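You operate a simulated robot arm through the tools that you are given. There is no shell and no other tool. Be economical: measure what you need, move in short steps, check, and stop when the job is done.

You are at the controls of a simulated two-armed robot. One attempt, no reset.

TASK
Take the orange ring marked "75" from the top of the bead table and put it on the shelf of the bead table. Put the teal strip from the top of the bead table on the top of the coil table. Take the red block on the top of the bead table and put it away on the middle shelf of the high rack. Carry the yellow panel with both arms and set it on the top of the bead table. Take the foam crumb from the top of the goods table and leave it on the orange sheet there. Fetch the green block and set it on top of the blue panel. Take the red sign and leave it on top of the red can. Shut the left cabinet door. Shut the right drawer of the cream cabinet. Take the short brush and put it on top of the purple panel. Open the spacer drawer, put the teal block on the shelf under the hopper away in the inside of the spacer drawer, then shut the drawer. Open the high rack drawer. Do these in any order.

The check looks at the end state, three seconds after you hand in, the way a careful person would. Anything else that was tipped, shoved, dropped, spilled or broken makes it a failure. Flat cloth is picked up by pressing the open fingertips on it (5 to 10 N) and closing them slowly along it; thin cloth reads only 2 to 8 mm in the jaws.

THE ROBOT
Two 7-joint arms with three-finger grippers on one trunk, on a base that drives. Base frame: it is fixed to the floor where the robot stands at the start and does not move with it; the origin is under the middle of the robot, x ahead of it, y to its left, z up; the surface under the hand at the start is at about z = 0.78. Readings come in m, rad, newtons and seconds.
The left shoulder is at the start at [0.07, 0.146, 1.112], the right one opposite. With the tool pointing down near the work surface each hand reaches from about 0.3 to 0.68 m from the robot's upright axis, wherever it stands, measured 20 degrees to its own side. Places, roughly: blue panel [3, 1.25, 0.75]; foam crumb (5x4x4 cm) [0.5, 3.1, 0.8]; green block (8x5x4 cm) [0.3, 5.3, 1]; high rack drawer [0.8, 5.3, 0.8]; inside of the spacer drawer [0.9, -9.3, 0.5]; left cabinet door [-1.2, -5.6, 0.4]; middle shelf of the high rack [0.5, 5.4, 1]; orange ring [0.5, 0, 0.75]; orange sheet [0.75, 3.25, 0.75]; purple panel (30x22x6 cm) [0.6, 2.8, 0.8]; red block (8x5x4 cm) [0.9, 0.9, 0.8]; red can [0.75, 5.25, 1]; red sign [-1.25, 5.5, 0.75]; right drawer of the cream cabinet [-1.1, -5.3, 0.7]; shelf of the bead table [0.8, 0.5, 0.3]; short brush (5x14x5 cm) [-1.1, -0.4, 0.8]; spacer drawer [0.9, -9.3, 0.6]; teal block [-1.25, -2.25, 0.75]; teal strip (11x2x5 cm) [1, 0.7, 0.8]; top of the bead table [0.8, 0.5, 0.8]; top of the coil table [3.3, -2.3, 0.8]; yellow panel (30x22x6 cm) [0.6, 2.4, 0.8]. Payload 2.2 kg a hand.
The tool frame of a hand sits at the grasp point between the pads (the TCP): z along the fingers, y along the line on which they close. The tips reach 0.028 m beyond it. The gripper opens to 0.102 m. The gripper's body begins 0.071 m behind the TCP.
Orientation is that of the tool frame in the base frame, as a unit quaternion [x, y, z, w]. With the fingers straight down and closing along the base's y, the tool's x points along the base's -x, its y along +y and its z along -z.

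THE INTERFACE
- The arms move only by the tool step_arm. It takes "left_increments", "right_increments" or both (then of equal length, played together; a hand with none holds still); each is a list of rows, each a list of 7 numbers: the shift along the tool's x, y, z in m, then the turn, a rotation vector about the tool's x, y, z in rad, then the finger opening in m, from 0 to 0.102. In form: [[tx, ty, tz, rx, ry, rz, fingers], ...]. A call has 1 to 12 rows; each row is the pose to reach, as a shift and turn from the pose commanded when the call began, along the tool's axes at that moment. A row lasts 0.2 s, in which the tool goes at most 0.05 m and 0.15 rad; a call with a longer step from one row to the next is refused whole, and so is a gripper value outside its range. A pose out of reach is approached as far as the arm can. The call stops where the force on the tool passes 40 N (or 10 N more than at its start, if that is more) or the arm is blocked; 0.2 s more then pass. Each finger halts on what it meets, pressing with about 32 N; the grip force reading is that of the motor and also rises with nothing between the fingers. The clock runs only during rows and for 0.2 s after the last one: add rows that repeat a pose to give the fingers time. The reply holds the time, the measured pose of the TCP, the force on the tool along the base axes, the opening and the grip force, in the units named above and with some noise, with the torque about the TCP (base axes, N m) and any sound that the robot's microphone picked up.
- Cameras (640 x 400 px; columns grow to the right, rows downward): "scene" is now at [0.1177, 0.0115, 1.3238]; the picture's right is [0.14, -0.99, 0.00], its down [-0.70, -0.10, -0.71] and it looks along [0.70, 0.10, -0.70] (base axes); focal length 261 px, centre (320, 200). "left" rides on the left gripper at [0.072, 0.038, -0.086] in its tool frame; the picture's right is [-0.46, 0.89, 0.00], its down [-0.60, -0.32, -0.73] and it looks along [-0.65, -0.34, 0.68] (tool axes); focal length 256 px, centre (320, 200). "right" rides on the right gripper at [0.069, 0.044, -0.086] in its tool frame; the picture's right is [-0.53, 0.85, 0.00], its down [-0.58, -0.36, -0.73] and it looks along [-0.62, -0.39, 0.68] (tool axes); focal length 256 px, centre (320, 200). There is no depth. A picture from a camera that has moved, and an enlarged one, comes with that camera's place and axes in the base frame and with its lens. The place of the scene camera against the robot may be out by one fixed shift of up to 0.018 m in any direction.
- get_image(camera): a new picture of that camera. The clock stands still meanwhile.
- slide_trunk(by): slides the trunk up (or, below 0, down) by that many m; the arms and the scene camera ride with it, the base frame stays. It gives what a move gives, with no picture.
- drive_base(legs): drives the robot by 1 to 6 legs, each [ahead, left, turn to the left] in m, m and rad, along the robot's own axes; the way and the turn of a leg run together, so that a leg with both is an arc; at most 1.5 m and 3.142 rad a leg. The arms and the cameras ride along, it lands a little off, and it stops where it bumps. It gives what a move gives.
- head_to(pan, tilt): turns the head with the scene camera to pan (to the left, within 1.501 rad either way) and tilt (down, from -0.506 to 1.204), counted from straight ahead of the robot. It gives what a move gives.
- inspect(camera, box): a new picture of the part [left, top, right, bottom] of that camera's present view, enlarged. The clock stands still meanwhile.
- job_done(): hands the job in; it is judged then, once.

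Go step by step. Nothing tells you exact positions but the pictures and the camera data: compare them with the known pose of the tool, close in by small moves and look again before you grip or let go. The budget is 546 turns and 338 pictures, counting those below and the enlarged ones. Unless the task says otherwise, let go and move clear before handing in.

The tools are called after "Call:" by a JSON object that holds its "method" and its "body". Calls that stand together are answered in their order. step_arm: Moves the arms, as the interface text tells. Its arguments: {"type":"object","properties":{"left_increments":{"type":"array"},"right_increments":{"type":"array"}},"required":[]} The other tools are called the same way: slide_trunk (by) slides the trunk up or down; drive_base (legs) drives the base; head_to (pan, tilt) turns the head that bears the scene camera; get_image (camera) takes a picture; inspect (camera, box) takes an enlarged picture of a part of a camera's view; job_done () hands the job in.

At the start:

```text
time_s: 0.0
left_ee_pos: [0.4043, 0.3317, 0.9792]
left_tool_rot: [0.001, 1.0, 0.0, 0.001]
left_ft_force: [0.1, 0.8, 0.1]
left_torque: [-0.02, 0.0, 0.04]
left_gripper_width: 0.1021
left_grasp_force: 0.1
right_ee_pos: [0.475, -0.0402, 1.0248]
right_tool_rot: [0.0, 1.0, -0.001, 0.0]
right_ft_force: [0.5, -0.5, -0.1]
right_torque: [-0.02, -0.03, 0.03]
right_gripper_width: 0.1019
right_grasp_force: 0.1
trunk travel left (down, up): [-0.65, 0.29]
robot x, y, heading: [0.0004, 0.001, -0.006]
head pan, tilt: [0.145, 0.782]
```

scene: 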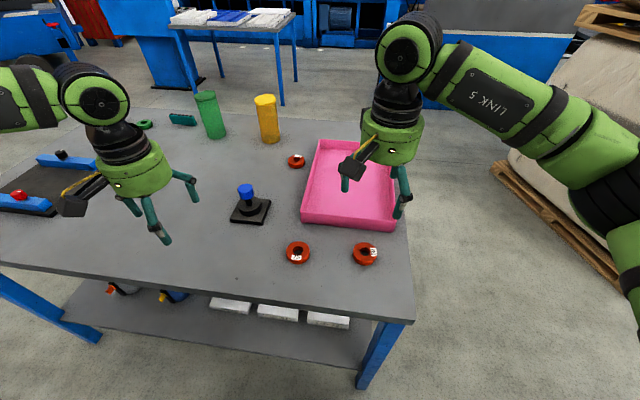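
right: 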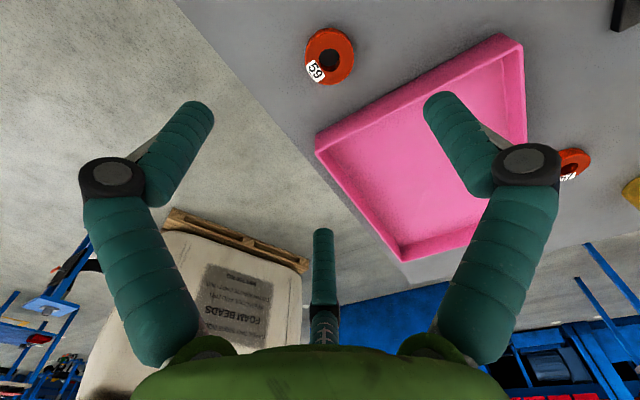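
left: 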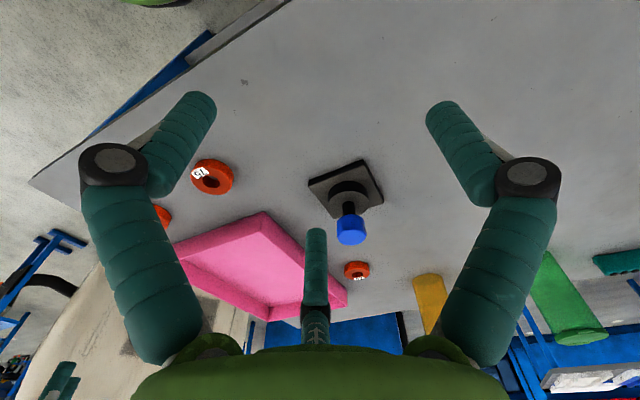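

I see the bead table ahead with three orange rings, a tray, cylinders and a joystick. First I read the ring marks.

Call:
{"method": "inspect", "body": {"camera": "scene", "box": [270, 140, 400, 280]}}

Call:
{"method": "inspect", "body": {"camera": "left", "box": [140, 140, 400, 300]}}

Call:
{"method": "inspect", "body": {"camera": "scene", "box": [0, 60, 320, 260]}}

```text
2.86 times, centred on (335, 210) of scene
camera zoom: at [0.1177, 0.0115, 1.3238], right [0.14, -0.99, 0.0], down [-0.7, -0.1, -0.71], along [0.7, 0.1, -0.7], focal length 747 px, centre (277, 171)
```

zoom: 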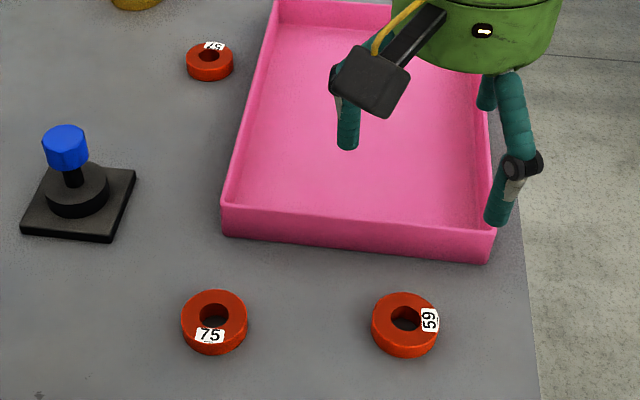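

```text
2.46 times, centred on (270, 220) of left
camera zoom: at [0.3312, 0.3695, 1.0657], right [0.46, 0.89, 0.0], down [0.6, -0.32, 0.73], along [0.65, -0.34, -0.68], focal length 630 px, centre (443, 151)
```

zoom: 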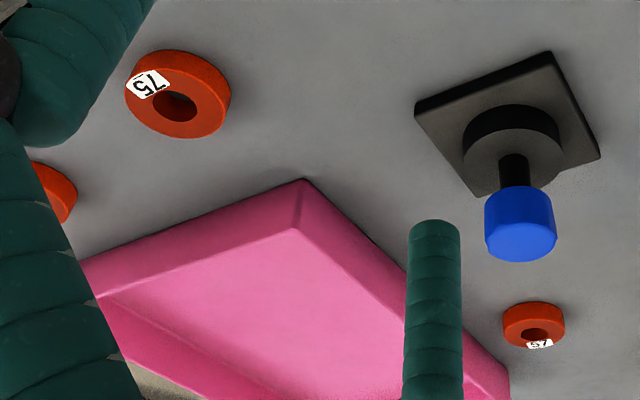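

```text
2.00 times, centred on (160, 160) of scene
camera zoom: at [0.1177, 0.0115, 1.3238], right [0.14, -0.99, 0.0], down [-0.7, -0.1, -0.71], along [0.7, 0.1, -0.7], focal length 523 px, centre (640, 280)
```

zoom: 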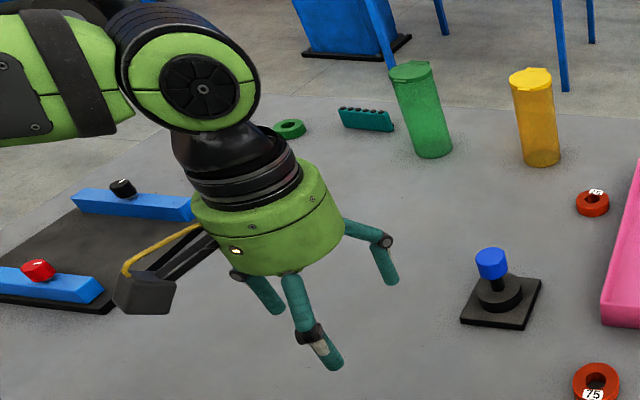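

Ring 75 is the near left one, at about [0.475, 0.116]. I'll bring the left hand over it, tilted forward 45° so it can later be set on the shelf, with the right hand moved aside.

Call:
{"method": "step_arm", "body": {"left_increments": [[-0.004, -0.036, 0.01, 0, -0.125, 0, 0.102], [-0.008, -0.072, 0.02, 0, -0.25, 0, 0.102], [-0.012, -0.108, 0.03, 0, -0.375, 0, 0.102], [-0.016, -0.144, 0.04, 0, -0.5, 0, 0.102], [-0.02, -0.18, 0.05, 0, -0.625, 0, 0.102], [-0.024, -0.216, 0.06, 0, -0.75, 0, 0.102], [-0.024, -0.216, 0.06, 0, -0.75, 0, 0.102]], "right_increments": [[0, -0.03, 0, 0, 0, 0, 0.102], [0, -0.06, 0, 0, 0, 0, 0.102], [0, -0.09, 0, 0, 0, 0, 0.102], [0, -0.12, 0, 0, 0, 0, 0.102], [0, -0.15, 0, 0, 0, 0, 0.102], [0, -0.18, 0, 0, 0, 0, 0.102], [0, -0.18, 0, 0, 0, 0, 0.102]]}}

Call:
{"method": "get_image", "body": {"camera": "scene"}}

Call:
{"method": "get_image", "body": {"camera": "left"}}

```text
time_s: 1.6
left_ee_pos: [0.4256, 0.1168, 0.9183]
left_tool_rot: [0.0, 0.93, -0.001, 0.368]
left_ft_force: [-0.3, 1.2, 0.5]
left_torque: [-0.01, 0.01, -0.05]
left_gripper_width: 0.1019
left_grasp_force: 0.1
right_ee_pos: [0.4739, -0.2201, 1.0259]
right_tool_rot: [0.0, 1.0, 0.0, 0.0]
right_ft_force: [0.4, 0.1, 0.4]
right_torque: [0.01, -0.06, -0.01]
right_gripper_width: 0.1019
right_grasp_force: 0.1
trunk travel left (down, up): [-0.65, 0.29]
robot x, y, heading: [0.0007, -0.003, -0.003]
head pan, tilt: [0.145, 0.782]
```

```text
331 pictures are left
camera scene: at [0.1166, 0.0123, 1.324], right [0.14, -0.99, 0.0], down [-0.7, -0.1, -0.71], along [0.7, 0.1, -0.7], focal length 261 px, centre (320, 200)
```

scene: 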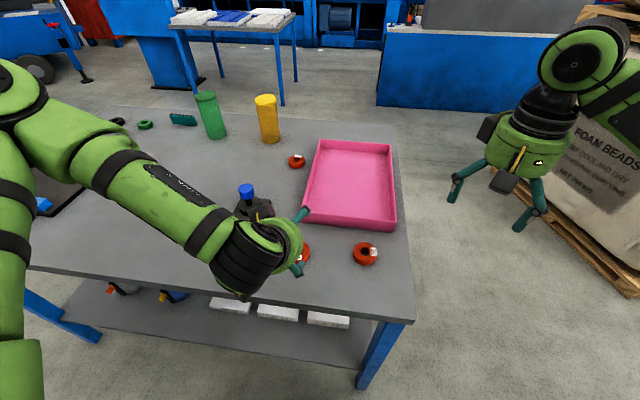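

```text
330 pictures are left
camera left: at [0.3145, 0.154, 0.9322], right [0.34, 0.89, 0.32], down [-0.06, -0.32, 0.95], along [0.94, -0.34, -0.05], focal length 256 px, centre (320, 200)
```

left: 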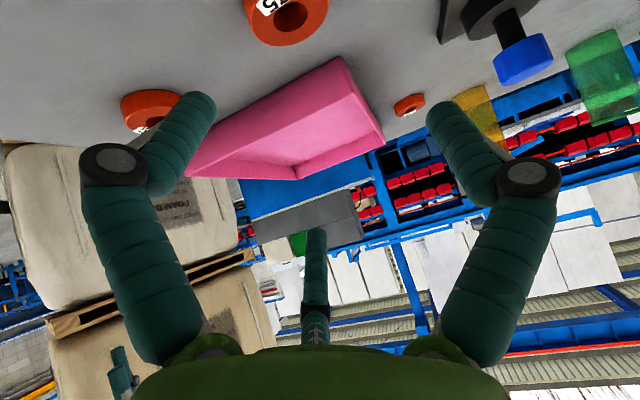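

The ring triangulates to about [0.484, 0.114, 0.79]. I descend most of the way and check.

Call:
{"method": "step_arm", "body": {"left_increments": [[0.012, -0.001, 0.03, 0, 0, 0, 0.102], [0.024, -0.001, 0.06, 0, 0, 0, 0.102], [0.03, -0.001, 0.092, 0, 0, 0, 0.102], [0.03, -0.001, 0.092, 0, 0, 0, 0.102]]}}

Call:
{"method": "get_image", "body": {"camera": "left"}}

Call:
{"method": "inspect", "body": {"camera": "scene", "box": [220, 180, 380, 290]}}

```text
time_s: 2.6
left_ee_pos: [0.4664, 0.1509, 0.8607]
left_tool_rot: [0.0, 0.93, -0.001, 0.367]
left_ft_force: [-0.2, 0.1, -0.4]
left_torque: [0.0, 0.01, 0.02]
left_gripper_width: 0.1021
left_grasp_force: 0.1
left hand out of reach, approached as far as the arm can: row 1, 2, 3, 4
right_ee_pos: [0.4745, -0.2207, 1.0253]
right_tool_rot: [0.0, 1.0, 0.0, 0.0]
right_ft_force: [-1.2, -0.9, -0.7]
right_torque: [-0.01, 0.05, 0.02]
right_gripper_width: 0.1016
right_grasp_force: 0.1
trunk travel left (down, up): [-0.65, 0.29]
robot x, y, heading: [-0.0024, 0.0006, 0.001]
head pan, tilt: [0.145, 0.782]
```

```text
329 pictures are left
camera left: at [0.3551, 0.1877, 0.8736], right [0.34, 0.89, 0.32], down [-0.06, -0.32, 0.95], along [0.94, -0.34, -0.06], focal length 256 px, centre (320, 200)
```

left: 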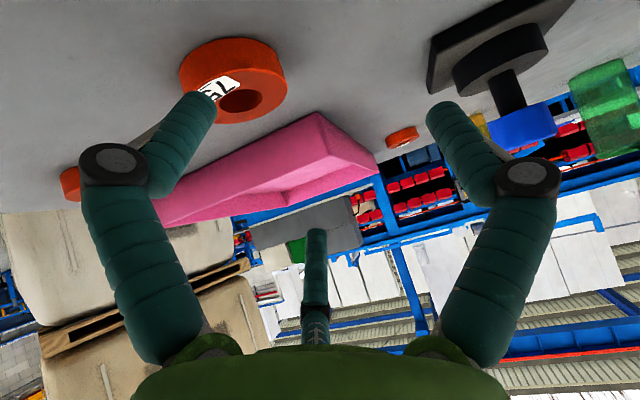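

```text
3.64 times, centred on (300, 235) of scene
camera zoom: at [0.1174, 0.0114, 1.3239], right [0.14, -0.99, 0.0], down [-0.7, -0.1, -0.71], along [0.7, 0.1, -0.7], focal length 950 px, centre (393, 73)
```

zoom: 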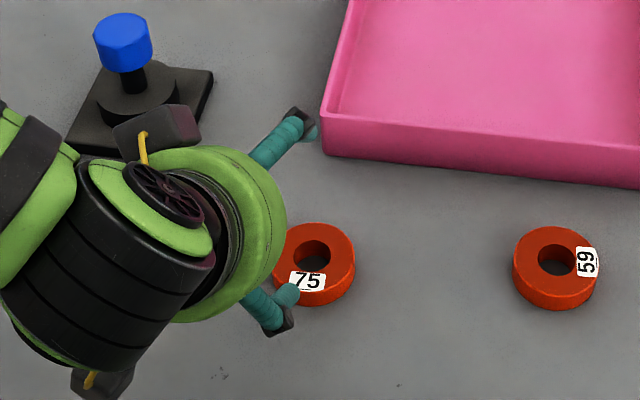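

The arm can't reach that tilted pose from here. I raise the hand and shift the base back and right.

Call:
{"method": "step_arm", "body": {"left_increments": [[-0.027, 0, -0.029, 0, 0, 0, 0.102], [-0.054, 0, -0.058, 0, 0, 0, 0.102]]}}

Call:
{"method": "drive_base", "body": {"legs": [[-0.1, -0.08, 0]]}}

Call:
{"method": "get_image", "body": {"camera": "left"}}

```text
time_s: 3.2
left_ee_pos: [0.4666, 0.1487, 0.944]
left_tool_rot: [0.0, 0.93, 0.0, 0.367]
left_ft_force: [0.5, 0.0, 0.3]
left_torque: [0.01, 0.01, -0.01]
left_gripper_width: 0.1021
left_grasp_force: 0.0
right_ee_pos: [0.4732, -0.2213, 1.0263]
right_tool_rot: [-0.001, 1.0, 0.0, 0.001]
right_ft_force: [-0.3, -0.5, -0.2]
right_torque: [0.0, -0.02, 0.0]
right_gripper_width: 0.1021
right_grasp_force: 0.0
trunk travel left (down, up): [-0.65, 0.29]
robot x, y, heading: [0.0022, 0.0004, -0.0]
head pan, tilt: [0.145, 0.782]
```

```text
time_s: 4.5
left_ee_pos: [0.3705, 0.0669, 0.9395]
left_tool_rot: [0.0, 0.931, 0.0, 0.366]
left_ft_force: [0.7, 0.2, -0.3]
left_torque: [0.02, 0.0, 0.02]
left_gripper_width: 0.102
left_grasp_force: 0.1
right_ee_pos: [0.3754, -0.3027, 1.0251]
right_tool_rot: [0.001, 1.0, -0.001, -0.001]
right_ft_force: [-0.1, -0.7, -0.8]
right_torque: [-0.02, -0.01, 0.02]
right_gripper_width: 0.1018
right_grasp_force: 0.1
trunk travel left (down, up): [-0.65, 0.29]
robot x, y, heading: [-0.0962, -0.0826, 0.0]
head pan, tilt: [0.145, 0.782]
```

```text
327 pictures are left
camera left: at [0.2583, 0.1047, 0.9544], right [0.34, 0.89, 0.32], down [-0.06, -0.32, 0.95], along [0.94, -0.34, -0.06], focal length 256 px, centre (320, 200)
```

left: 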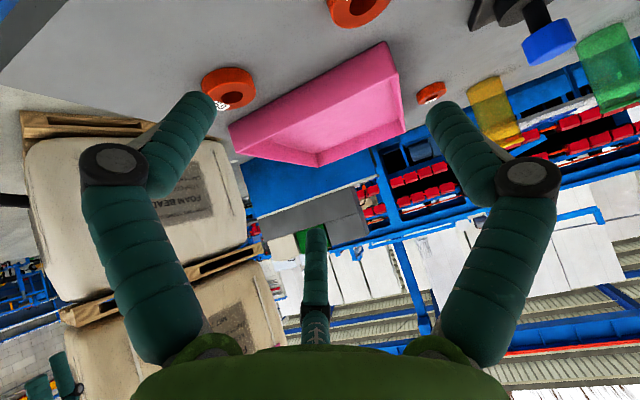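

Call:
{"method": "step_arm", "body": {"left_increments": [[0, 0.016, 0.045, 0, 0, 0, 0.102], [0, 0.032, 0.09, 0, 0, 0, 0.102], [0, 0.048, 0.13, 0, 0, 0, 0.102], [0, 0.048, 0.13, 0, 0, 0, 0.102]]}}

Call:
{"method": "get_image", "body": {"camera": "left"}}

Call:
{"method": "inspect", "body": {"camera": "scene", "box": [220, 180, 380, 290]}}

```text
time_s: 5.5
left_ee_pos: [0.4572, 0.1138, 0.8441]
left_tool_rot: [0.001, 0.931, -0.001, 0.366]
left_ft_force: [0.0, -0.1, -0.1]
left_torque: [0.0, 0.0, 0.01]
left_gripper_width: 0.1019
left_grasp_force: 0.0
right_ee_pos: [0.3745, -0.302, 1.0259]
right_tool_rot: [0.001, 1.0, 0.0, 0.0]
right_ft_force: [0.2, 0.0, 0.0]
right_torque: [0.01, -0.02, 0.02]
right_gripper_width: 0.1022
right_grasp_force: 0.0
trunk travel left (down, up): [-0.65, 0.29]
robot x, y, heading: [-0.103, -0.0794, -0.0]
head pan, tilt: [0.145, 0.782]
```

```text
326 pictures are left
camera left: at [0.3454, 0.152, 0.8577], right [0.34, 0.89, 0.32], down [-0.06, -0.32, 0.95], along [0.94, -0.34, -0.06], focal length 256 px, centre (320, 200)
```

left: 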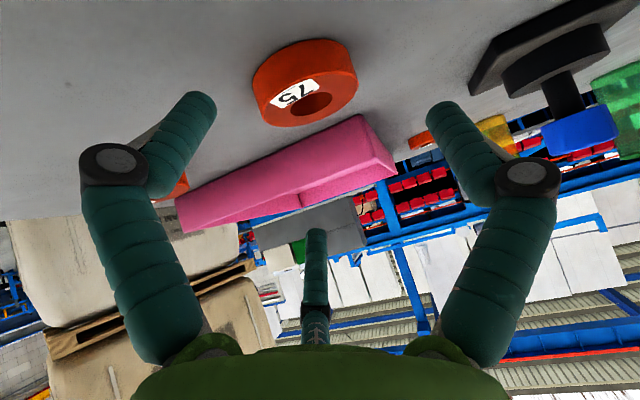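

```text
3.64 times, centred on (300, 235) of scene
camera zoom: at [0.0181, -0.0701, 1.3239], right [0.14, -0.99, 0.0], down [-0.7, -0.1, -0.71], along [0.7, 0.1, -0.7], focal length 950 px, centre (393, 73)
```

zoom: 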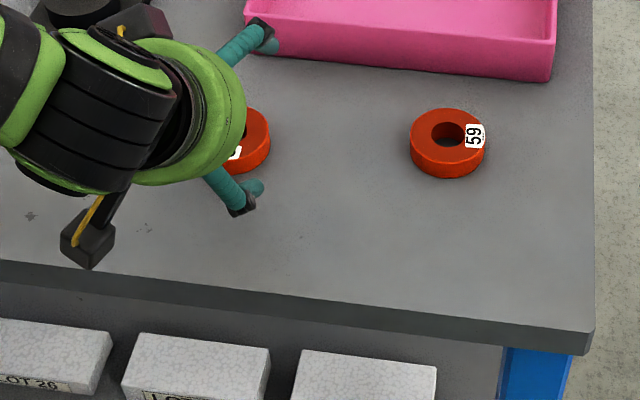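

Call:
{"method": "step_arm", "body": {"left_increments": [[0.011, 0.003, 0.013, 0, 0, 0, 0.102], [0.022, 0.005, 0.026, 0, 0, 0, 0.102], [0.022, 0.005, 0.026, 0, 0, 0, 0.102]]}}

Call:
{"method": "get_image", "body": {"camera": "left"}}

```text
time_s: 6.3
left_ee_pos: [0.4531, 0.1277, 0.8238]
left_tool_rot: [0.0, 0.93, 0.0, 0.367]
left_ft_force: [-1.5, -8.2, 8.1]
left_torque: [-0.61, 0.27, 0.2]
left_gripper_width: 0.1029
left_grasp_force: 0.0
left hand out of reach, approached as far as the arm can: row 1, 2, 3
right_ee_pos: [0.3734, -0.3038, 1.0265]
right_tool_rot: [0.001, 1.0, 0.001, 0.001]
right_ft_force: [-0.3, 0.9, -0.1]
right_torque: [0.02, 0.02, -0.01]
right_gripper_width: 0.1018
right_grasp_force: 0.0
trunk travel left (down, up): [-0.65, 0.29]
robot x, y, heading: [-0.0963, -0.0802, 0.001]
head pan, tilt: [0.145, 0.782]
```

```text
324 pictures are left
camera left: at [0.341, 0.1651, 0.8376], right [0.34, 0.88, 0.32], down [-0.06, -0.32, 0.95], along [0.94, -0.34, -0.06], focal length 256 px, centre (320, 200)
```

left: 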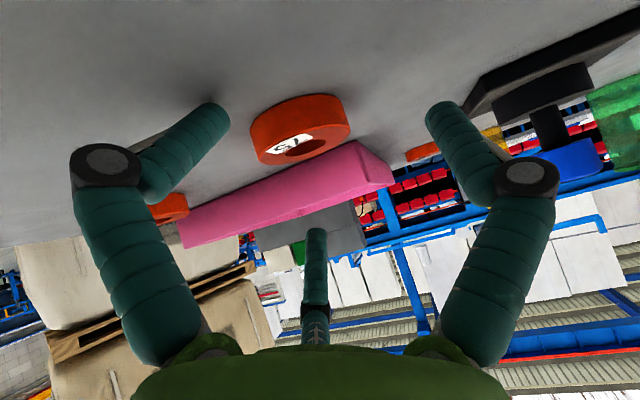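

The left-image finger touched the table, so the finger layout matters. I lift and close in the air to see how the fingers really move.

Call:
{"method": "step_arm", "body": {"left_increments": [[-0.04, -0.01, -0.03, 0, 0, 0, 0.102], [-0.06, -0.01, -0.05, 0, 0, 0, 0.102], [-0.06, -0.01, -0.05, 0, 0, 0, 0.05], [-0.06, -0.01, -0.05, 0, 0, 0, 0.05], [-0.06, -0.01, -0.05, 0, 0, 0, 0.05]]}}

Call:
{"method": "get_image", "body": {"camera": "left"}}

Call:
{"method": "step_arm", "body": {"left_increments": [[0, 0, 0, 0, 0, 0, 0.0], [0, 0, 0, 0, 0, 0, 0.0], [0, 0, 0, 0, 0, 0, 0.0]]}}

Call:
{"method": "get_image", "body": {"camera": "left"}}

```text
refused: row 1 steps farther than a row can; nothing moved
```

```text
323 pictures are left
camera left: at [0.341, 0.1651, 0.8376], right [0.34, 0.88, 0.32], down [-0.06, -0.32, 0.95], along [0.94, -0.34, -0.06], focal length 256 px, centre (320, 200)
```

left: 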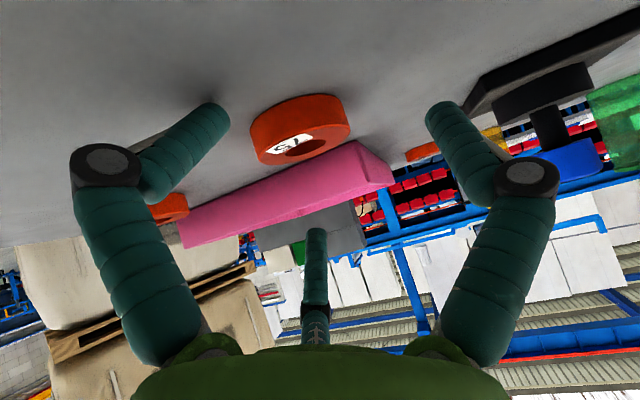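

```text
time_s: 7.1
left_ee_pos: [0.4538, 0.1292, 0.8224]
left_tool_rot: [0.0, 0.931, 0.0, 0.366]
left_ft_force: [0.6, 0.4, -1.1]
left_torque: [-0.01, 0.01, 0.0]
left_gripper_width: 0.0107
left_grasp_force: 32.0
right_ee_pos: [0.3751, -0.3018, 1.0251]
right_tool_rot: [0.0, 1.0, 0.0, 0.0]
right_ft_force: [0.5, -0.4, -0.9]
right_torque: [-0.01, 0.01, 0.0]
right_gripper_width: 0.1019
right_grasp_force: 0.0
trunk travel left (down, up): [-0.65, 0.29]
robot x, y, heading: [-0.0986, -0.0801, -0.003]
head pan, tilt: [0.145, 0.782]
```

```text
322 pictures are left
camera left: at [0.3419, 0.1668, 0.8362], right [0.34, 0.89, 0.32], down [-0.06, -0.32, 0.95], along [0.94, -0.34, -0.06], focal length 256 px, centre (320, 200)
```

left: 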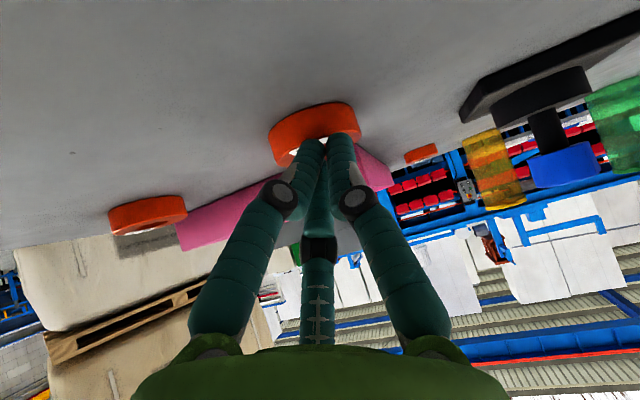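

This is really a three-finger centring gripper: one finger at tool +y, two at ±30° on the −y side. I'll grip the ring with the hand vertical; lifting and straightening over it.

Call:
{"method": "step_arm", "body": {"left_increments": [[-0.03, 0, -0.03, 0, 0, 0, 0.05], [-0.06, -0.005, -0.044, 0, 0.1, 0, 0.102], [-0.07, -0.01, -0.044, 0, 0.24, 0, 0.102], [-0.07, -0.014, -0.044, 0, 0.38, 0, 0.102], [-0.07, -0.014, -0.044, 0, 0.52, 0, 0.102], [-0.07, -0.014, -0.044, 0, 0.66, 0, 0.102], [-0.07, -0.014, -0.044, 0, 0.75, 0, 0.102], [-0.07, -0.014, -0.044, 0, 0.75, 0, 0.102]]}}

Call:
{"method": "get_image", "body": {"camera": "left"}}

```text
time_s: 8.9
left_ee_pos: [0.4471, 0.1312, 0.9127]
left_tool_rot: [0.0, 1.0, 0.0, 0.0]
left_ft_force: [-0.1, -0.1, 1.4]
left_torque: [0.02, -0.04, 0.0]
left_gripper_width: 0.1016
left_grasp_force: 0.1
left hand out of reach, approached as far as the arm can: row 6, 7, 8
right_ee_pos: [0.3752, -0.3027, 1.0245]
right_tool_rot: [0.001, 1.0, 0.0, 0.0]
right_ft_force: [0.4, 0.1, 0.4]
right_torque: [-0.01, -0.03, -0.01]
right_gripper_width: 0.1021
right_grasp_force: 0.0
trunk travel left (down, up): [-0.65, 0.29]
robot x, y, heading: [-0.1012, -0.0758, -0.0]
head pan, tilt: [0.145, 0.782]
```

```text
321 pictures are left
camera left: at [0.3753, 0.1702, 0.9982], right [0.47, 0.89, 0.0], down [0.6, -0.32, 0.73], along [0.65, -0.34, -0.68], focal length 256 px, centre (320, 200)
```

left: 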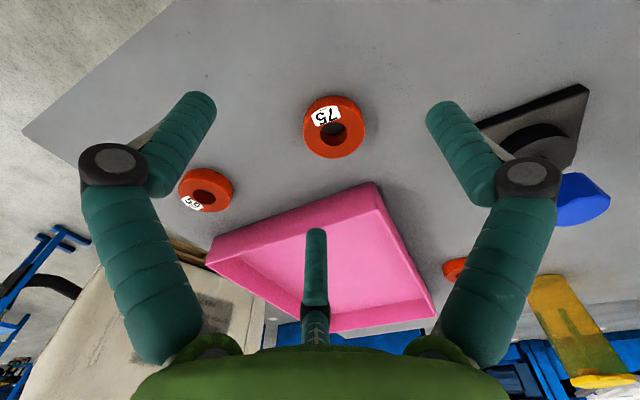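

Call:
{"method": "drive_base", "body": {"legs": [[0.08, -0.04, 0]]}}

Call:
{"method": "get_image", "body": {"camera": "left"}}

```text
time_s: 10.0
left_ee_pos: [0.5271, 0.0917, 0.9122]
left_tool_rot: [0.0, 1.0, 0.0, 0.001]
left_ft_force: [-0.4, 0.5, 0.8]
left_torque: [0.0, 0.03, -0.03]
left_gripper_width: 0.1021
left_grasp_force: 0.1
right_ee_pos: [0.4552, -0.3426, 1.0261]
right_tool_rot: [0.0, 1.0, 0.0, 0.0]
right_ft_force: [0.9, 1.0, -0.1]
right_torque: [0.0, 0.02, 0.01]
right_gripper_width: 0.102
right_grasp_force: 0.0
trunk travel left (down, up): [-0.65, 0.29]
robot x, y, heading: [-0.0203, -0.1215, -0.0]
head pan, tilt: [0.145, 0.782]
```

```text
320 pictures are left
camera left: at [0.455, 0.1309, 0.9983], right [0.47, 0.89, 0.0], down [0.6, -0.32, 0.73], along [0.65, -0.34, -0.68], focal length 256 px, centre (320, 200)
```

left: 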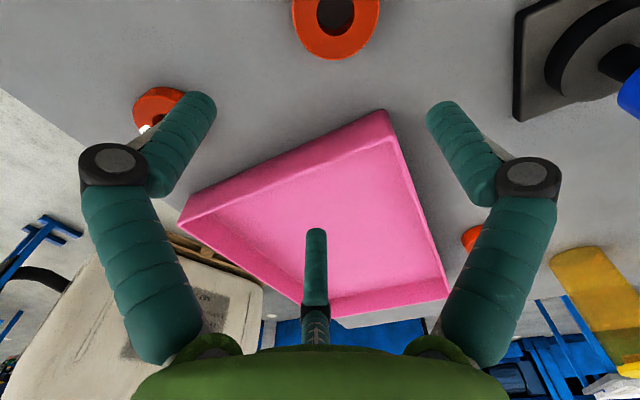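

Call:
{"method": "step_arm", "body": {"left_increments": [[0.016, 0.015, 0.02, 0, 0, 0, 0.102], [0.032, 0.03, 0.045, 0, 0, 0, 0.102], [0.032, 0.03, 0.06, 0, 0, 0, 0.102], [0.032, 0.03, 0.06, 0, 0, 0, 0.102]]}}

Call:
{"method": "get_image", "body": {"camera": "left"}}

```text
time_s: 11.0
left_ee_pos: [0.4952, 0.1226, 0.8514]
left_tool_rot: [0.0, 1.0, -0.001, 0.001]
left_ft_force: [0.3, -0.1, 0.0]
left_torque: [-0.04, -0.02, 0.0]
left_gripper_width: 0.1021
left_grasp_force: 0.0
right_ee_pos: [0.4542, -0.3416, 1.0256]
right_tool_rot: [0.002, 1.0, 0.001, -0.001]
right_ft_force: [-0.3, 0.7, -0.5]
right_torque: [0.0, -0.01, -0.01]
right_gripper_width: 0.1019
right_grasp_force: 0.0
trunk travel left (down, up): [-0.65, 0.29]
robot x, y, heading: [-0.0169, -0.1212, -0.0]
head pan, tilt: [0.145, 0.782]
```

```text
319 pictures are left
camera left: at [0.4232, 0.1612, 0.9378], right [0.47, 0.89, 0.0], down [0.6, -0.32, 0.73], along [0.65, -0.34, -0.68], focal length 256 px, centre (320, 200)
```

left: 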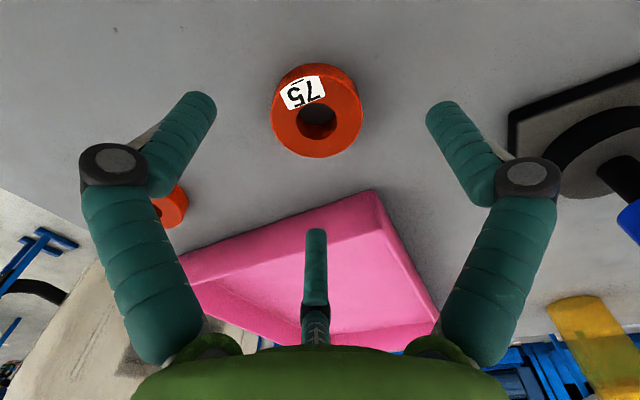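

Call:
{"method": "step_arm", "body": {"left_increments": [[0.003, 0.001, 0.02, 0, 0, 0, 0.102], [0.003, 0.001, 0.039, 0, 0, 0, 0.102], [0.003, 0.001, 0.039, 0, 0, 0, 0.102]]}}

Call:
{"method": "step_arm", "body": {"left_increments": [[0, 0, 0, 0, 0, 0, 0.08], [0, 0, 0, 0, 0, 0, 0.06], [0, 0, 0, 0, 0, 0, 0.04], [0, 0, 0, 0, 0, 0, 0.03], [0, 0, 0, 0, 0, 0, 0.03]]}}

Call:
{"method": "get_image", "body": {"camera": "left"}}

```text
time_s: 11.8
left_ee_pos: [0.4905, 0.1258, 0.8142]
left_tool_rot: [0.0, 1.0, -0.001, 0.001]
left_ft_force: [0.3, -0.2, -0.6]
left_torque: [-0.04, -0.01, -0.04]
left_gripper_width: 0.1021
left_grasp_force: 0.1
right_ee_pos: [0.4548, -0.3422, 1.0255]
right_tool_rot: [0.001, 1.0, 0.0, -0.001]
right_ft_force: [0.1, 0.5, -0.7]
right_torque: [-0.02, 0.0, 0.02]
right_gripper_width: 0.1017
right_grasp_force: 0.0
trunk travel left (down, up): [-0.65, 0.29]
robot x, y, heading: [-0.0179, -0.1186, -0.002]
head pan, tilt: [0.145, 0.782]
```

```text
time_s: 13.0
left_ee_pos: [0.491, 0.1243, 0.8157]
left_tool_rot: [0.001, 1.0, -0.001, 0.002]
left_ft_force: [0.2, -0.8, 3.4]
left_torque: [-0.03, -0.1, 0.02]
left_gripper_width: 0.0544
left_grasp_force: 31.9
right_ee_pos: [0.455, -0.3436, 1.0263]
right_tool_rot: [0.001, 1.0, -0.001, 0.0]
right_ft_force: [0.3, -1.0, -0.1]
right_torque: [-0.03, 0.02, 0.0]
right_gripper_width: 0.102
right_grasp_force: 0.2
trunk travel left (down, up): [-0.65, 0.29]
robot x, y, heading: [-0.019, -0.1219, -0.003]
head pan, tilt: [0.145, 0.782]
```

```text
318 pictures are left
camera left: at [0.4192, 0.1628, 0.901], right [0.47, 0.89, 0.0], down [0.6, -0.32, 0.73], along [0.65, -0.34, -0.68], focal length 256 px, centre (320, 200)
```

left: 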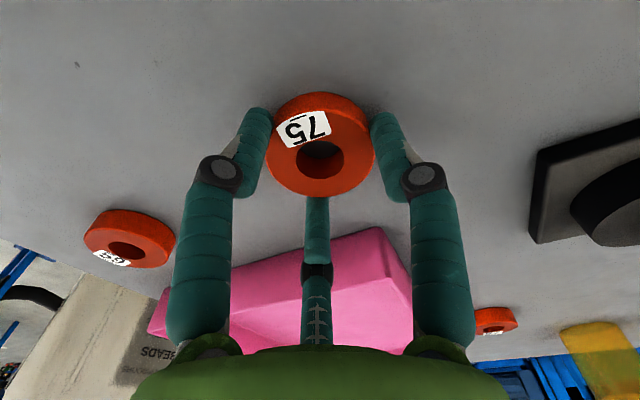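

Ring gripped (54 mm). I lift it, back off and lower the trunk to see the shelf.

Call:
{"method": "step_arm", "body": {"left_increments": [[0, 0, -0.045, 0, 0, 0, 0.03], [0, 0, -0.09, 0, 0, 0, 0.03], [0, 0, -0.135, 0, 0, 0, 0.03], [0, 0, -0.135, 0, 0, 0, 0.03]]}}

Call:
{"method": "drive_base", "body": {"legs": [[-0.32, 0, 0]]}}

Call:
{"method": "slide_trunk", "body": {"by": -0.5}}

Call:
{"method": "get_image", "body": {"camera": "scene"}}

Call:
{"method": "get_image", "body": {"camera": "left"}}

```text
time_s: 14.0
left_ee_pos: [0.493, 0.1229, 0.9472]
left_tool_rot: [0.001, 1.0, -0.001, 0.001]
left_ft_force: [0.1, -0.2, -0.1]
left_torque: [0.0, 0.02, -0.01]
left_gripper_width: 0.0543
left_grasp_force: 32.3
right_ee_pos: [0.4554, -0.3418, 1.025]
right_tool_rot: [0.001, 1.0, 0.0, -0.001]
right_ft_force: [0.1, -0.1, 1.0]
right_torque: [-0.01, 0.03, 0.04]
right_gripper_width: 0.1017
right_grasp_force: 0.0
trunk travel left (down, up): [-0.65, 0.29]
robot x, y, heading: [-0.0194, -0.1206, -0.003]
head pan, tilt: [0.145, 0.782]
```

```text
time_s: 16.1
left_ee_pos: [0.1839, 0.1223, 0.9468]
left_tool_rot: [0.002, 1.0, 0.001, 0.0]
left_ft_force: [0.5, -0.3, -1.6]
left_torque: [0.02, 0.0, 0.01]
left_gripper_width: 0.054
left_grasp_force: 32.3
right_ee_pos: [0.1448, -0.3417, 1.0246]
right_tool_rot: [0.002, 1.0, 0.0, 0.0]
right_ft_force: [-0.2, -0.6, -0.3]
right_torque: [0.02, -0.03, 0.03]
right_gripper_width: 0.1019
right_grasp_force: 0.1
trunk travel left (down, up): [-0.65, 0.29]
robot x, y, heading: [-0.3313, -0.121, -0.003]
head pan, tilt: [0.145, 0.782]
```

```text
refused: -0.5 is not a number from -0.4 to 0.4
```

```text
317 pictures are left
camera scene: at [-0.2113, -0.109, 1.3237], right [0.14, -0.99, 0.0], down [-0.7, -0.1, -0.71], along [0.7, 0.1, -0.7], focal length 261 px, centre (320, 200)
```

scene: 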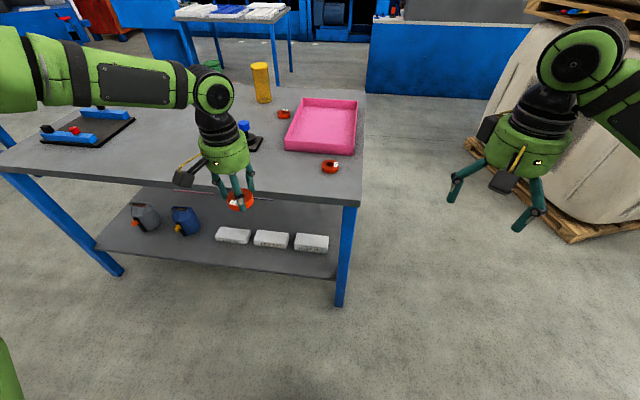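

```text
316 pictures are left
camera left: at [0.1111, 0.1607, 1.0329], right [0.47, 0.88, 0.0], down [0.6, -0.32, 0.73], along [0.65, -0.34, -0.68], focal length 256 px, centre (320, 200)
```

left: 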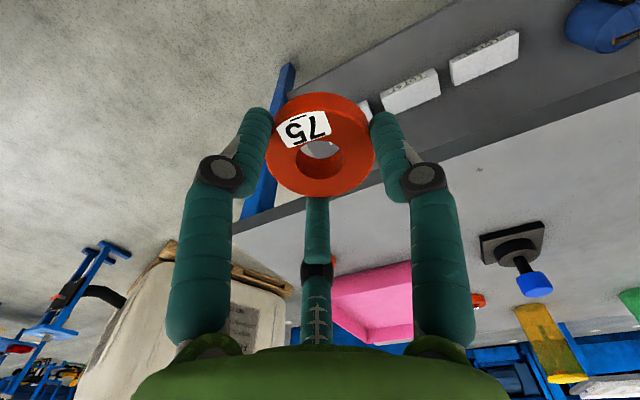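

The ring can go on the shelf's free front strip near [0.40, 0.50]. I strafe left, lower the trunk and look again.

Call:
{"method": "drive_base", "body": {"legs": [[0, 0.46, 0]]}}

Call:
{"method": "slide_trunk", "body": {"by": -0.4}}

Call:
{"method": "slide_trunk", "body": {"by": -0.15}}

Call:
{"method": "get_image", "body": {"camera": "scene"}}

Call:
{"method": "get_image", "body": {"camera": "left"}}

```text
time_s: 18.9
left_ee_pos: [0.1828, 0.5858, 0.9462]
left_tool_rot: [0.002, 1.0, 0.0, 0.001]
left_ft_force: [0.0, 0.1, -0.3]
left_torque: [-0.01, 0.0, 0.01]
left_gripper_width: 0.0543
left_grasp_force: 31.6
right_ee_pos: [0.1464, 0.1211, 1.0241]
right_tool_rot: [0.001, 1.0, -0.001, 0.001]
right_ft_force: [0.7, -0.1, 0.9]
right_torque: [-0.03, 0.01, -0.04]
right_gripper_width: 0.1019
right_grasp_force: 0.0
trunk travel left (down, up): [-0.65, 0.29]
robot x, y, heading: [-0.3287, 0.3439, -0.006]
head pan, tilt: [0.145, 0.782]
```

```text
time_s: 22.7
left_ee_pos: [0.184, 0.5862, 0.5468]
left_tool_rot: [0.001, 1.0, 0.0, 0.001]
left_ft_force: [0.5, 0.4, -0.6]
left_torque: [0.0, 0.0, -0.04]
left_gripper_width: 0.0541
left_grasp_force: 31.8
right_ee_pos: [0.1471, 0.1211, 0.6254]
right_tool_rot: [0.001, 1.0, 0.0, 0.0]
right_ft_force: [0.5, -0.7, 0.4]
right_torque: [0.01, 0.02, 0.0]
right_gripper_width: 0.1022
right_grasp_force: 0.0
trunk travel left (down, up): [-0.25, 0.69]
robot x, y, heading: [-0.3255, 0.3432, -0.001]
head pan, tilt: [0.145, 0.782]
```

```text
time_s: 24.4
left_ee_pos: [0.1836, 0.5861, 0.3972]
left_tool_rot: [0.001, 1.0, 0.0, 0.0]
left_ft_force: [0.7, -0.2, -0.8]
left_torque: [0.0, -0.01, -0.04]
left_gripper_width: 0.0544
left_grasp_force: 32.3
right_ee_pos: [0.1457, 0.1196, 0.4759]
right_tool_rot: [0.001, 1.0, 0.0, -0.001]
right_ft_force: [0.7, -0.1, -0.4]
right_torque: [0.01, 0.03, 0.03]
right_gripper_width: 0.1019
right_grasp_force: 0.1
trunk travel left (down, up): [-0.1, 0.84]
robot x, y, heading: [-0.3262, 0.3458, -0.0]
head pan, tilt: [0.145, 0.782]
```

```text
315 pictures are left
camera scene: at [-0.2106, 0.3543, 0.7739], right [0.14, -0.99, 0.0], down [-0.7, -0.1, -0.71], along [0.7, 0.1, -0.7], focal length 261 px, centre (320, 200)
```

scene: 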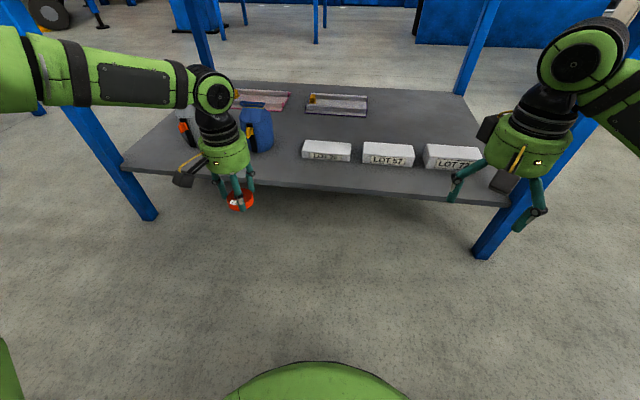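

```text
314 pictures are left
camera left: at [0.1117, 0.6244, 0.4833], right [0.47, 0.88, 0.0], down [0.6, -0.32, 0.73], along [0.65, -0.34, -0.68], focal length 256 px, centre (320, 200)
```

left: 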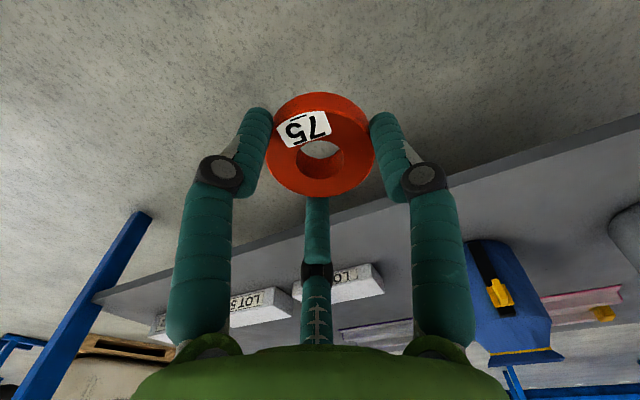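

Call:
{"method": "drive_base", "body": {"legs": [[0.195, -0.04, 0]]}}

Call:
{"method": "get_image", "body": {"camera": "scene"}}

Call:
{"method": "get_image", "body": {"camera": "left"}}

```text
time_s: 26.0
left_ee_pos: [0.3769, 0.5472, 0.3967]
left_tool_rot: [0.0, 1.0, 0.0, 0.001]
left_ft_force: [0.1, 0.5, -0.4]
left_torque: [-0.03, -0.02, -0.01]
left_gripper_width: 0.0546
left_grasp_force: 31.8
right_ee_pos: [0.3376, 0.0812, 0.4753]
right_tool_rot: [0.001, 1.0, 0.0, 0.001]
right_ft_force: [0.4, -0.1, -0.7]
right_torque: [0.0, -0.02, 0.04]
right_gripper_width: 0.1019
right_grasp_force: 0.0
trunk travel left (down, up): [-0.1, 0.84]
robot x, y, heading: [-0.1367, 0.3017, 0.004]
head pan, tilt: [0.145, 0.782]
```

```text
313 pictures are left
camera scene: at [-0.0178, 0.3142, 0.7738], right [0.14, -0.99, 0.0], down [-0.7, -0.1, -0.71], along [0.7, 0.1, -0.7], focal length 261 px, centre (320, 200)
```

scene: 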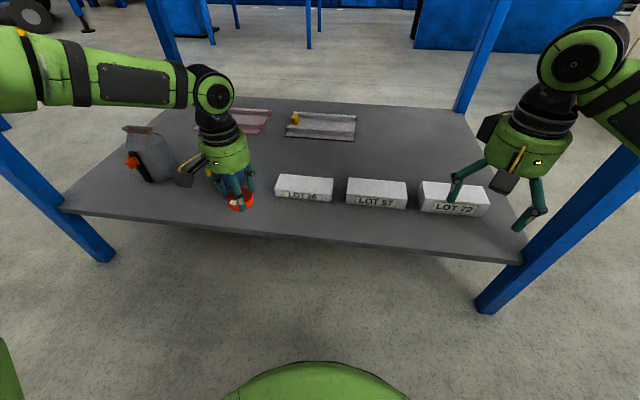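

```text
312 pictures are left
camera left: at [0.3044, 0.5844, 0.4832], right [0.47, 0.88, 0.0], down [0.6, -0.32, 0.73], along [0.65, -0.34, -0.68], focal length 256 px, centre (320, 200)
```

left: 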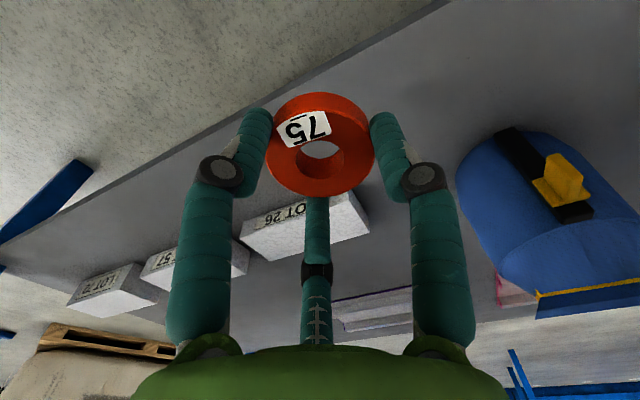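

The shelf's front edge is at x≈0.36, so I move 5 cm further in before lowering.

Call:
{"method": "step_arm", "body": {"left_increments": [[-0.025, 0.004, 0, 0, 0, 0, 0.03], [-0.05, 0.008, 0, 0, 0, 0, 0.03], [-0.05, 0.008, 0.025, 0, 0, 0, 0.03], [-0.05, 0.008, 0.05, 0, 0, 0, 0.03], [-0.05, 0.008, 0.05, 0, 0, 0, 0.03]]}}

Call:
{"method": "get_image", "body": {"camera": "left"}}

Call:
{"method": "inspect", "body": {"camera": "scene", "box": [150, 100, 350, 260]}}

```text
time_s: 27.2
left_ee_pos: [0.4257, 0.5544, 0.3464]
left_tool_rot: [0.001, 1.0, 0.0, 0.001]
left_ft_force: [0.0, -0.8, 0.4]
left_torque: [-0.01, -0.01, 0.0]
left_gripper_width: 0.0542
left_grasp_force: 31.9
right_ee_pos: [0.3386, 0.0813, 0.4756]
right_tool_rot: [0.001, 1.0, 0.001, 0.0]
right_ft_force: [-0.5, -0.5, 0.3]
right_torque: [-0.01, 0.01, -0.04]
right_gripper_width: 0.1019
right_grasp_force: 0.1
trunk travel left (down, up): [-0.1, 0.84]
robot x, y, heading: [-0.1318, 0.3052, -0.002]
head pan, tilt: [0.145, 0.782]
```

```text
311 pictures are left
camera left: at [0.3536, 0.5929, 0.4325], right [0.47, 0.88, 0.0], down [0.6, -0.32, 0.73], along [0.65, -0.34, -0.68], focal length 256 px, centre (320, 200)
```

left: 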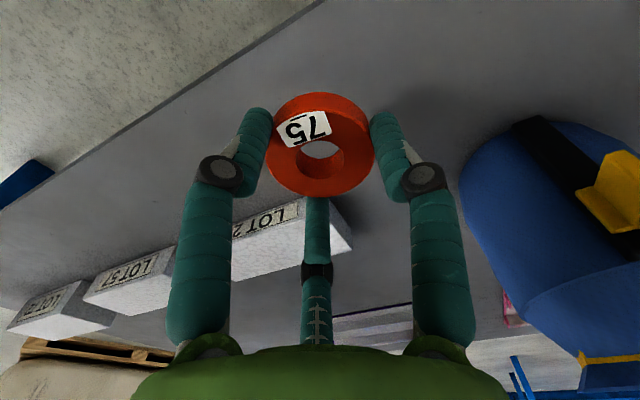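

```text
2.50 times, centred on (250, 180) of scene
camera zoom: at [-0.0177, 0.3143, 0.7738], right [0.14, -0.99, 0.0], down [-0.7, -0.1, -0.71], along [0.7, 0.1, -0.7], focal length 654 px, centre (495, 250)
```

zoom: 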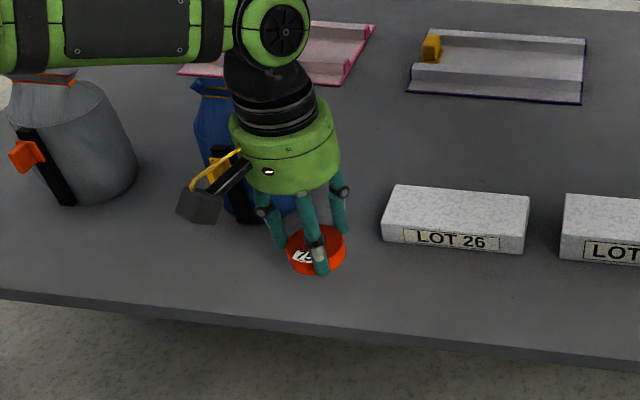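

Call:
{"method": "step_arm", "body": {"left_increments": [[0, 0, 0.008, 0, 0, 0, 0.03], [0, 0, 0.014, 0, 0, 0, 0.03], [0, 0, 0.014, 0, 0, 0, 0.03]]}}

Call:
{"method": "step_arm", "body": {"left_increments": [[0, 0, 0.003, 0, 0, 0, 0.03], [0, 0, 0.005, 0, 0, 0, 0.03]]}}

```text
time_s: 28.0
left_ee_pos: [0.4236, 0.5548, 0.3348]
left_tool_rot: [0.001, 1.0, -0.001, 0.002]
left_ft_force: [0.3, 0.2, -0.7]
left_torque: [0.01, 0.01, 0.03]
left_gripper_width: 0.0545
left_grasp_force: 32.0
left hand out of reach, approached as far as the arm can: row 2, 3
right_ee_pos: [0.339, 0.0813, 0.4743]
right_tool_rot: [0.001, 1.0, 0.0, 0.001]
right_ft_force: [-0.2, 0.4, -0.3]
right_torque: [-0.03, -0.01, 0.01]
right_gripper_width: 0.1022
right_grasp_force: 0.1
trunk travel left (down, up): [-0.1, 0.84]
robot x, y, heading: [-0.1336, 0.3045, -0.004]
head pan, tilt: [0.145, 0.782]
```

```text
time_s: 28.6
left_ee_pos: [0.4214, 0.5567, 0.3306]
left_tool_rot: [0.001, 1.0, -0.001, 0.001]
left_ft_force: [-0.5, 0.2, -1.2]
left_torque: [0.03, -0.03, 0.03]
left_gripper_width: 0.0543
left_grasp_force: 31.5
right_ee_pos: [0.3381, 0.0812, 0.4746]
right_tool_rot: [0.001, 1.0, 0.0, 0.001]
right_ft_force: [-0.8, 0.2, 0.5]
right_torque: [-0.04, -0.02, -0.01]
right_gripper_width: 0.1018
right_grasp_force: 0.1
trunk travel left (down, up): [-0.1, 0.84]
robot x, y, heading: [-0.1355, 0.301, -0.004]
head pan, tilt: [0.145, 0.782]
```

Reach is running out; I lower the rest with the trunk in small amounts, watching the force.

Call:
{"method": "slide_trunk", "body": {"by": -0.006}}

Call:
{"method": "slide_trunk", "body": {"by": -0.004}}

Call:
{"method": "get_image", "body": {"camera": "left"}}

```text
time_s: 29.2
left_ee_pos: [0.4219, 0.5567, 0.3243]
left_tool_rot: [0.001, 1.0, 0.0, 0.002]
left_ft_force: [-0.5, -0.4, -1.3]
left_torque: [-0.01, 0.01, -0.01]
left_gripper_width: 0.0541
left_grasp_force: 32.4
right_ee_pos: [0.3383, 0.0816, 0.4685]
right_tool_rot: [0.0, 1.0, -0.001, 0.0]
right_ft_force: [0.3, -0.3, -0.9]
right_torque: [0.02, 0.01, -0.02]
right_gripper_width: 0.102
right_grasp_force: 0.0
trunk travel left (down, up): [-0.094, 0.846]
robot x, y, heading: [-0.1361, 0.3042, -0.003]
head pan, tilt: [0.145, 0.782]
```

```text
time_s: 29.7
left_ee_pos: [0.4218, 0.5554, 0.3197]
left_tool_rot: [0.001, 1.0, 0.0, 0.001]
left_ft_force: [0.7, -0.5, -0.5]
left_torque: [-0.05, -0.01, 0.03]
left_gripper_width: 0.0542
left_grasp_force: 32.4
right_ee_pos: [0.3389, 0.0815, 0.466]
right_tool_rot: [0.002, 1.0, 0.0, -0.001]
right_ft_force: [0.5, -0.5, 0.7]
right_torque: [0.02, -0.01, 0.0]
right_gripper_width: 0.1019
right_grasp_force: 0.0
trunk travel left (down, up): [-0.09, 0.85]
robot x, y, heading: [-0.139, 0.3019, 0.003]
head pan, tilt: [0.145, 0.782]
```

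```text
309 pictures are left
camera left: at [0.3491, 0.5947, 0.4065], right [0.47, 0.88, 0.0], down [0.6, -0.32, 0.73], along [0.65, -0.34, -0.68], focal length 256 px, centre (320, 200)
```

left: 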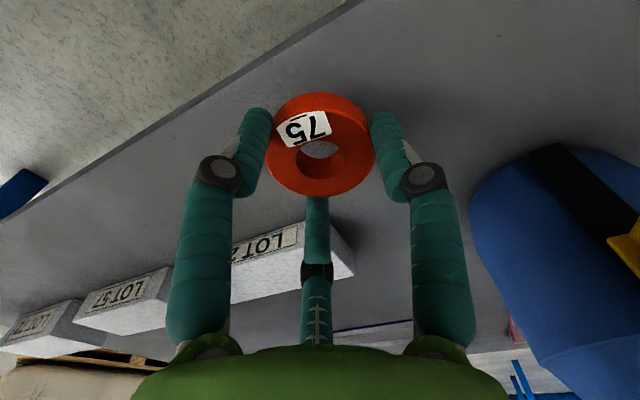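

Call:
{"method": "slide_trunk", "body": {"by": -0.006}}

Call:
{"method": "slide_trunk", "body": {"by": -0.006}}

Call:
{"method": "slide_trunk", "body": {"by": -0.006}}

Call:
{"method": "get_image", "body": {"camera": "left"}}

```text
time_s: 30.3
left_ee_pos: [0.422, 0.5568, 0.315]
left_tool_rot: [0.001, 1.0, -0.001, 0.001]
left_ft_force: [0.3, -0.6, 0.2]
left_torque: [0.01, 0.0, 0.01]
left_gripper_width: 0.0543
left_grasp_force: 32.7
right_ee_pos: [0.3383, 0.0817, 0.4599]
right_tool_rot: [0.001, 1.0, -0.001, 0.0]
right_ft_force: [0.0, -0.9, 0.6]
right_torque: [0.0, 0.02, -0.02]
right_gripper_width: 0.1019
right_grasp_force: 0.1
trunk travel left (down, up): [-0.084, 0.856]
robot x, y, heading: [-0.1356, 0.3012, -0.007]
head pan, tilt: [0.145, 0.782]
```

```text
time_s: 30.8
left_ee_pos: [0.4218, 0.556, 0.3079]
left_tool_rot: [0.0, 1.0, -0.001, 0.002]
left_ft_force: [0.3, -0.3, -0.6]
left_torque: [0.02, 0.0, 0.01]
left_gripper_width: 0.0544
left_grasp_force: 32.4
right_ee_pos: [0.3381, 0.0808, 0.4533]
right_tool_rot: [0.001, 1.0, 0.0, 0.0]
right_ft_force: [-0.5, -0.2, 0.0]
right_torque: [0.02, -0.01, 0.0]
right_gripper_width: 0.1018
right_grasp_force: 0.0
trunk travel left (down, up): [-0.078, 0.862]
robot x, y, heading: [-0.133, 0.3042, 0.001]
head pan, tilt: [0.145, 0.782]
```

```text
time_s: 31.4
left_ee_pos: [0.4214, 0.5563, 0.3032]
left_tool_rot: [0.001, 1.0, -0.002, 0.002]
left_ft_force: [0.3, 0.0, -0.5]
left_torque: [0.0, 0.01, 0.0]
left_gripper_width: 0.0543
left_grasp_force: 31.7
right_ee_pos: [0.3379, 0.0816, 0.448]
right_tool_rot: [0.001, 1.0, 0.0, -0.001]
right_ft_force: [-0.2, 0.1, 0.9]
right_torque: [-0.02, -0.02, -0.01]
right_gripper_width: 0.1024
right_grasp_force: 0.1
trunk travel left (down, up): [-0.072, 0.868]
robot x, y, heading: [-0.1376, 0.3063, -0.003]
head pan, tilt: [0.145, 0.782]
```

```text
308 pictures are left
camera left: at [0.3491, 0.5947, 0.3885], right [0.47, 0.88, 0.0], down [0.6, -0.32, 0.73], along [0.65, -0.34, -0.68], focal length 256 px, centre (320, 200)
```

left: 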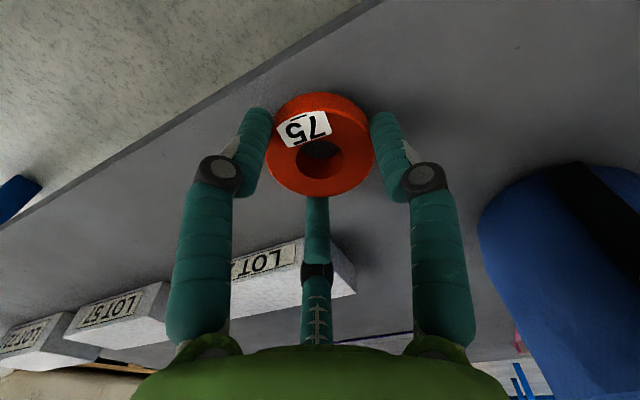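

Call:
{"method": "slide_trunk", "body": {"by": -0.008}}

Call:
{"method": "slide_trunk", "body": {"by": -0.006}}

Call:
{"method": "slide_trunk", "body": {"by": -0.005}}

Call:
{"method": "get_image", "body": {"camera": "left"}}

```text
time_s: 31.9
left_ee_pos: [0.4212, 0.5578, 0.294]
left_tool_rot: [0.001, 1.0, -0.001, 0.001]
left_ft_force: [1.2, 0.5, 1.6]
left_torque: [-0.07, -0.04, -0.02]
left_gripper_width: 0.0543
left_grasp_force: 32.4
right_ee_pos: [0.3386, 0.0807, 0.4392]
right_tool_rot: [0.002, 1.0, 0.001, 0.0]
right_ft_force: [-0.4, -0.2, 0.2]
right_torque: [-0.04, 0.0, -0.02]
right_gripper_width: 0.102
right_grasp_force: 0.0
trunk travel left (down, up): [-0.064, 0.876]
robot x, y, heading: [-0.1323, 0.307, -0.006]
head pan, tilt: [0.145, 0.782]
```

```text
time_s: 32.5
left_ee_pos: [0.4219, 0.5568, 0.2931]
left_tool_rot: [0.0, 1.0, 0.0, 0.005]
left_ft_force: [-5.9, 3.5, 22.2]
left_torque: [0.11, 0.21, 0.02]
left_gripper_width: 0.0545
left_grasp_force: 31.9
right_ee_pos: [0.3373, 0.0813, 0.4344]
right_tool_rot: [0.002, 1.0, 0.001, 0.002]
right_ft_force: [0.4, 1.0, 0.3]
right_torque: [0.01, 0.01, 0.04]
right_gripper_width: 0.102
right_grasp_force: 0.1
trunk travel left (down, up): [-0.058, 0.882]
robot x, y, heading: [-0.1339, 0.3009, 0.001]
head pan, tilt: [0.145, 0.782]
```

```text
time_s: 33.0
left_ee_pos: [0.4214, 0.557, 0.2873]
left_tool_rot: [0.001, 1.0, 0.0, 0.005]
left_ft_force: [-2.5, 2.5, 22.6]
left_torque: [-0.12, 0.5, 0.0]
left_gripper_width: 0.0546
left_grasp_force: 31.9
right_ee_pos: [0.3367, 0.0813, 0.4297]
right_tool_rot: [0.001, 1.0, -0.001, 0.002]
right_ft_force: [-0.2, 0.2, 0.0]
right_torque: [0.01, -0.04, 0.0]
right_gripper_width: 0.1019
right_grasp_force: 0.1
trunk travel left (down, up): [-0.053, 0.887]
robot x, y, heading: [-0.1377, 0.3017, -0.004]
head pan, tilt: [0.145, 0.782]
```

```text
307 pictures are left
camera left: at [0.3488, 0.5943, 0.3721], right [0.47, 0.88, 0.0], down [0.6, -0.32, 0.74], along [0.65, -0.34, -0.68], focal length 256 px, centre (320, 200)
```

left: 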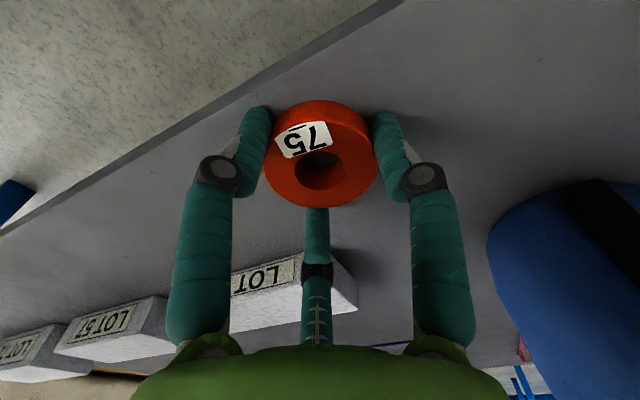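

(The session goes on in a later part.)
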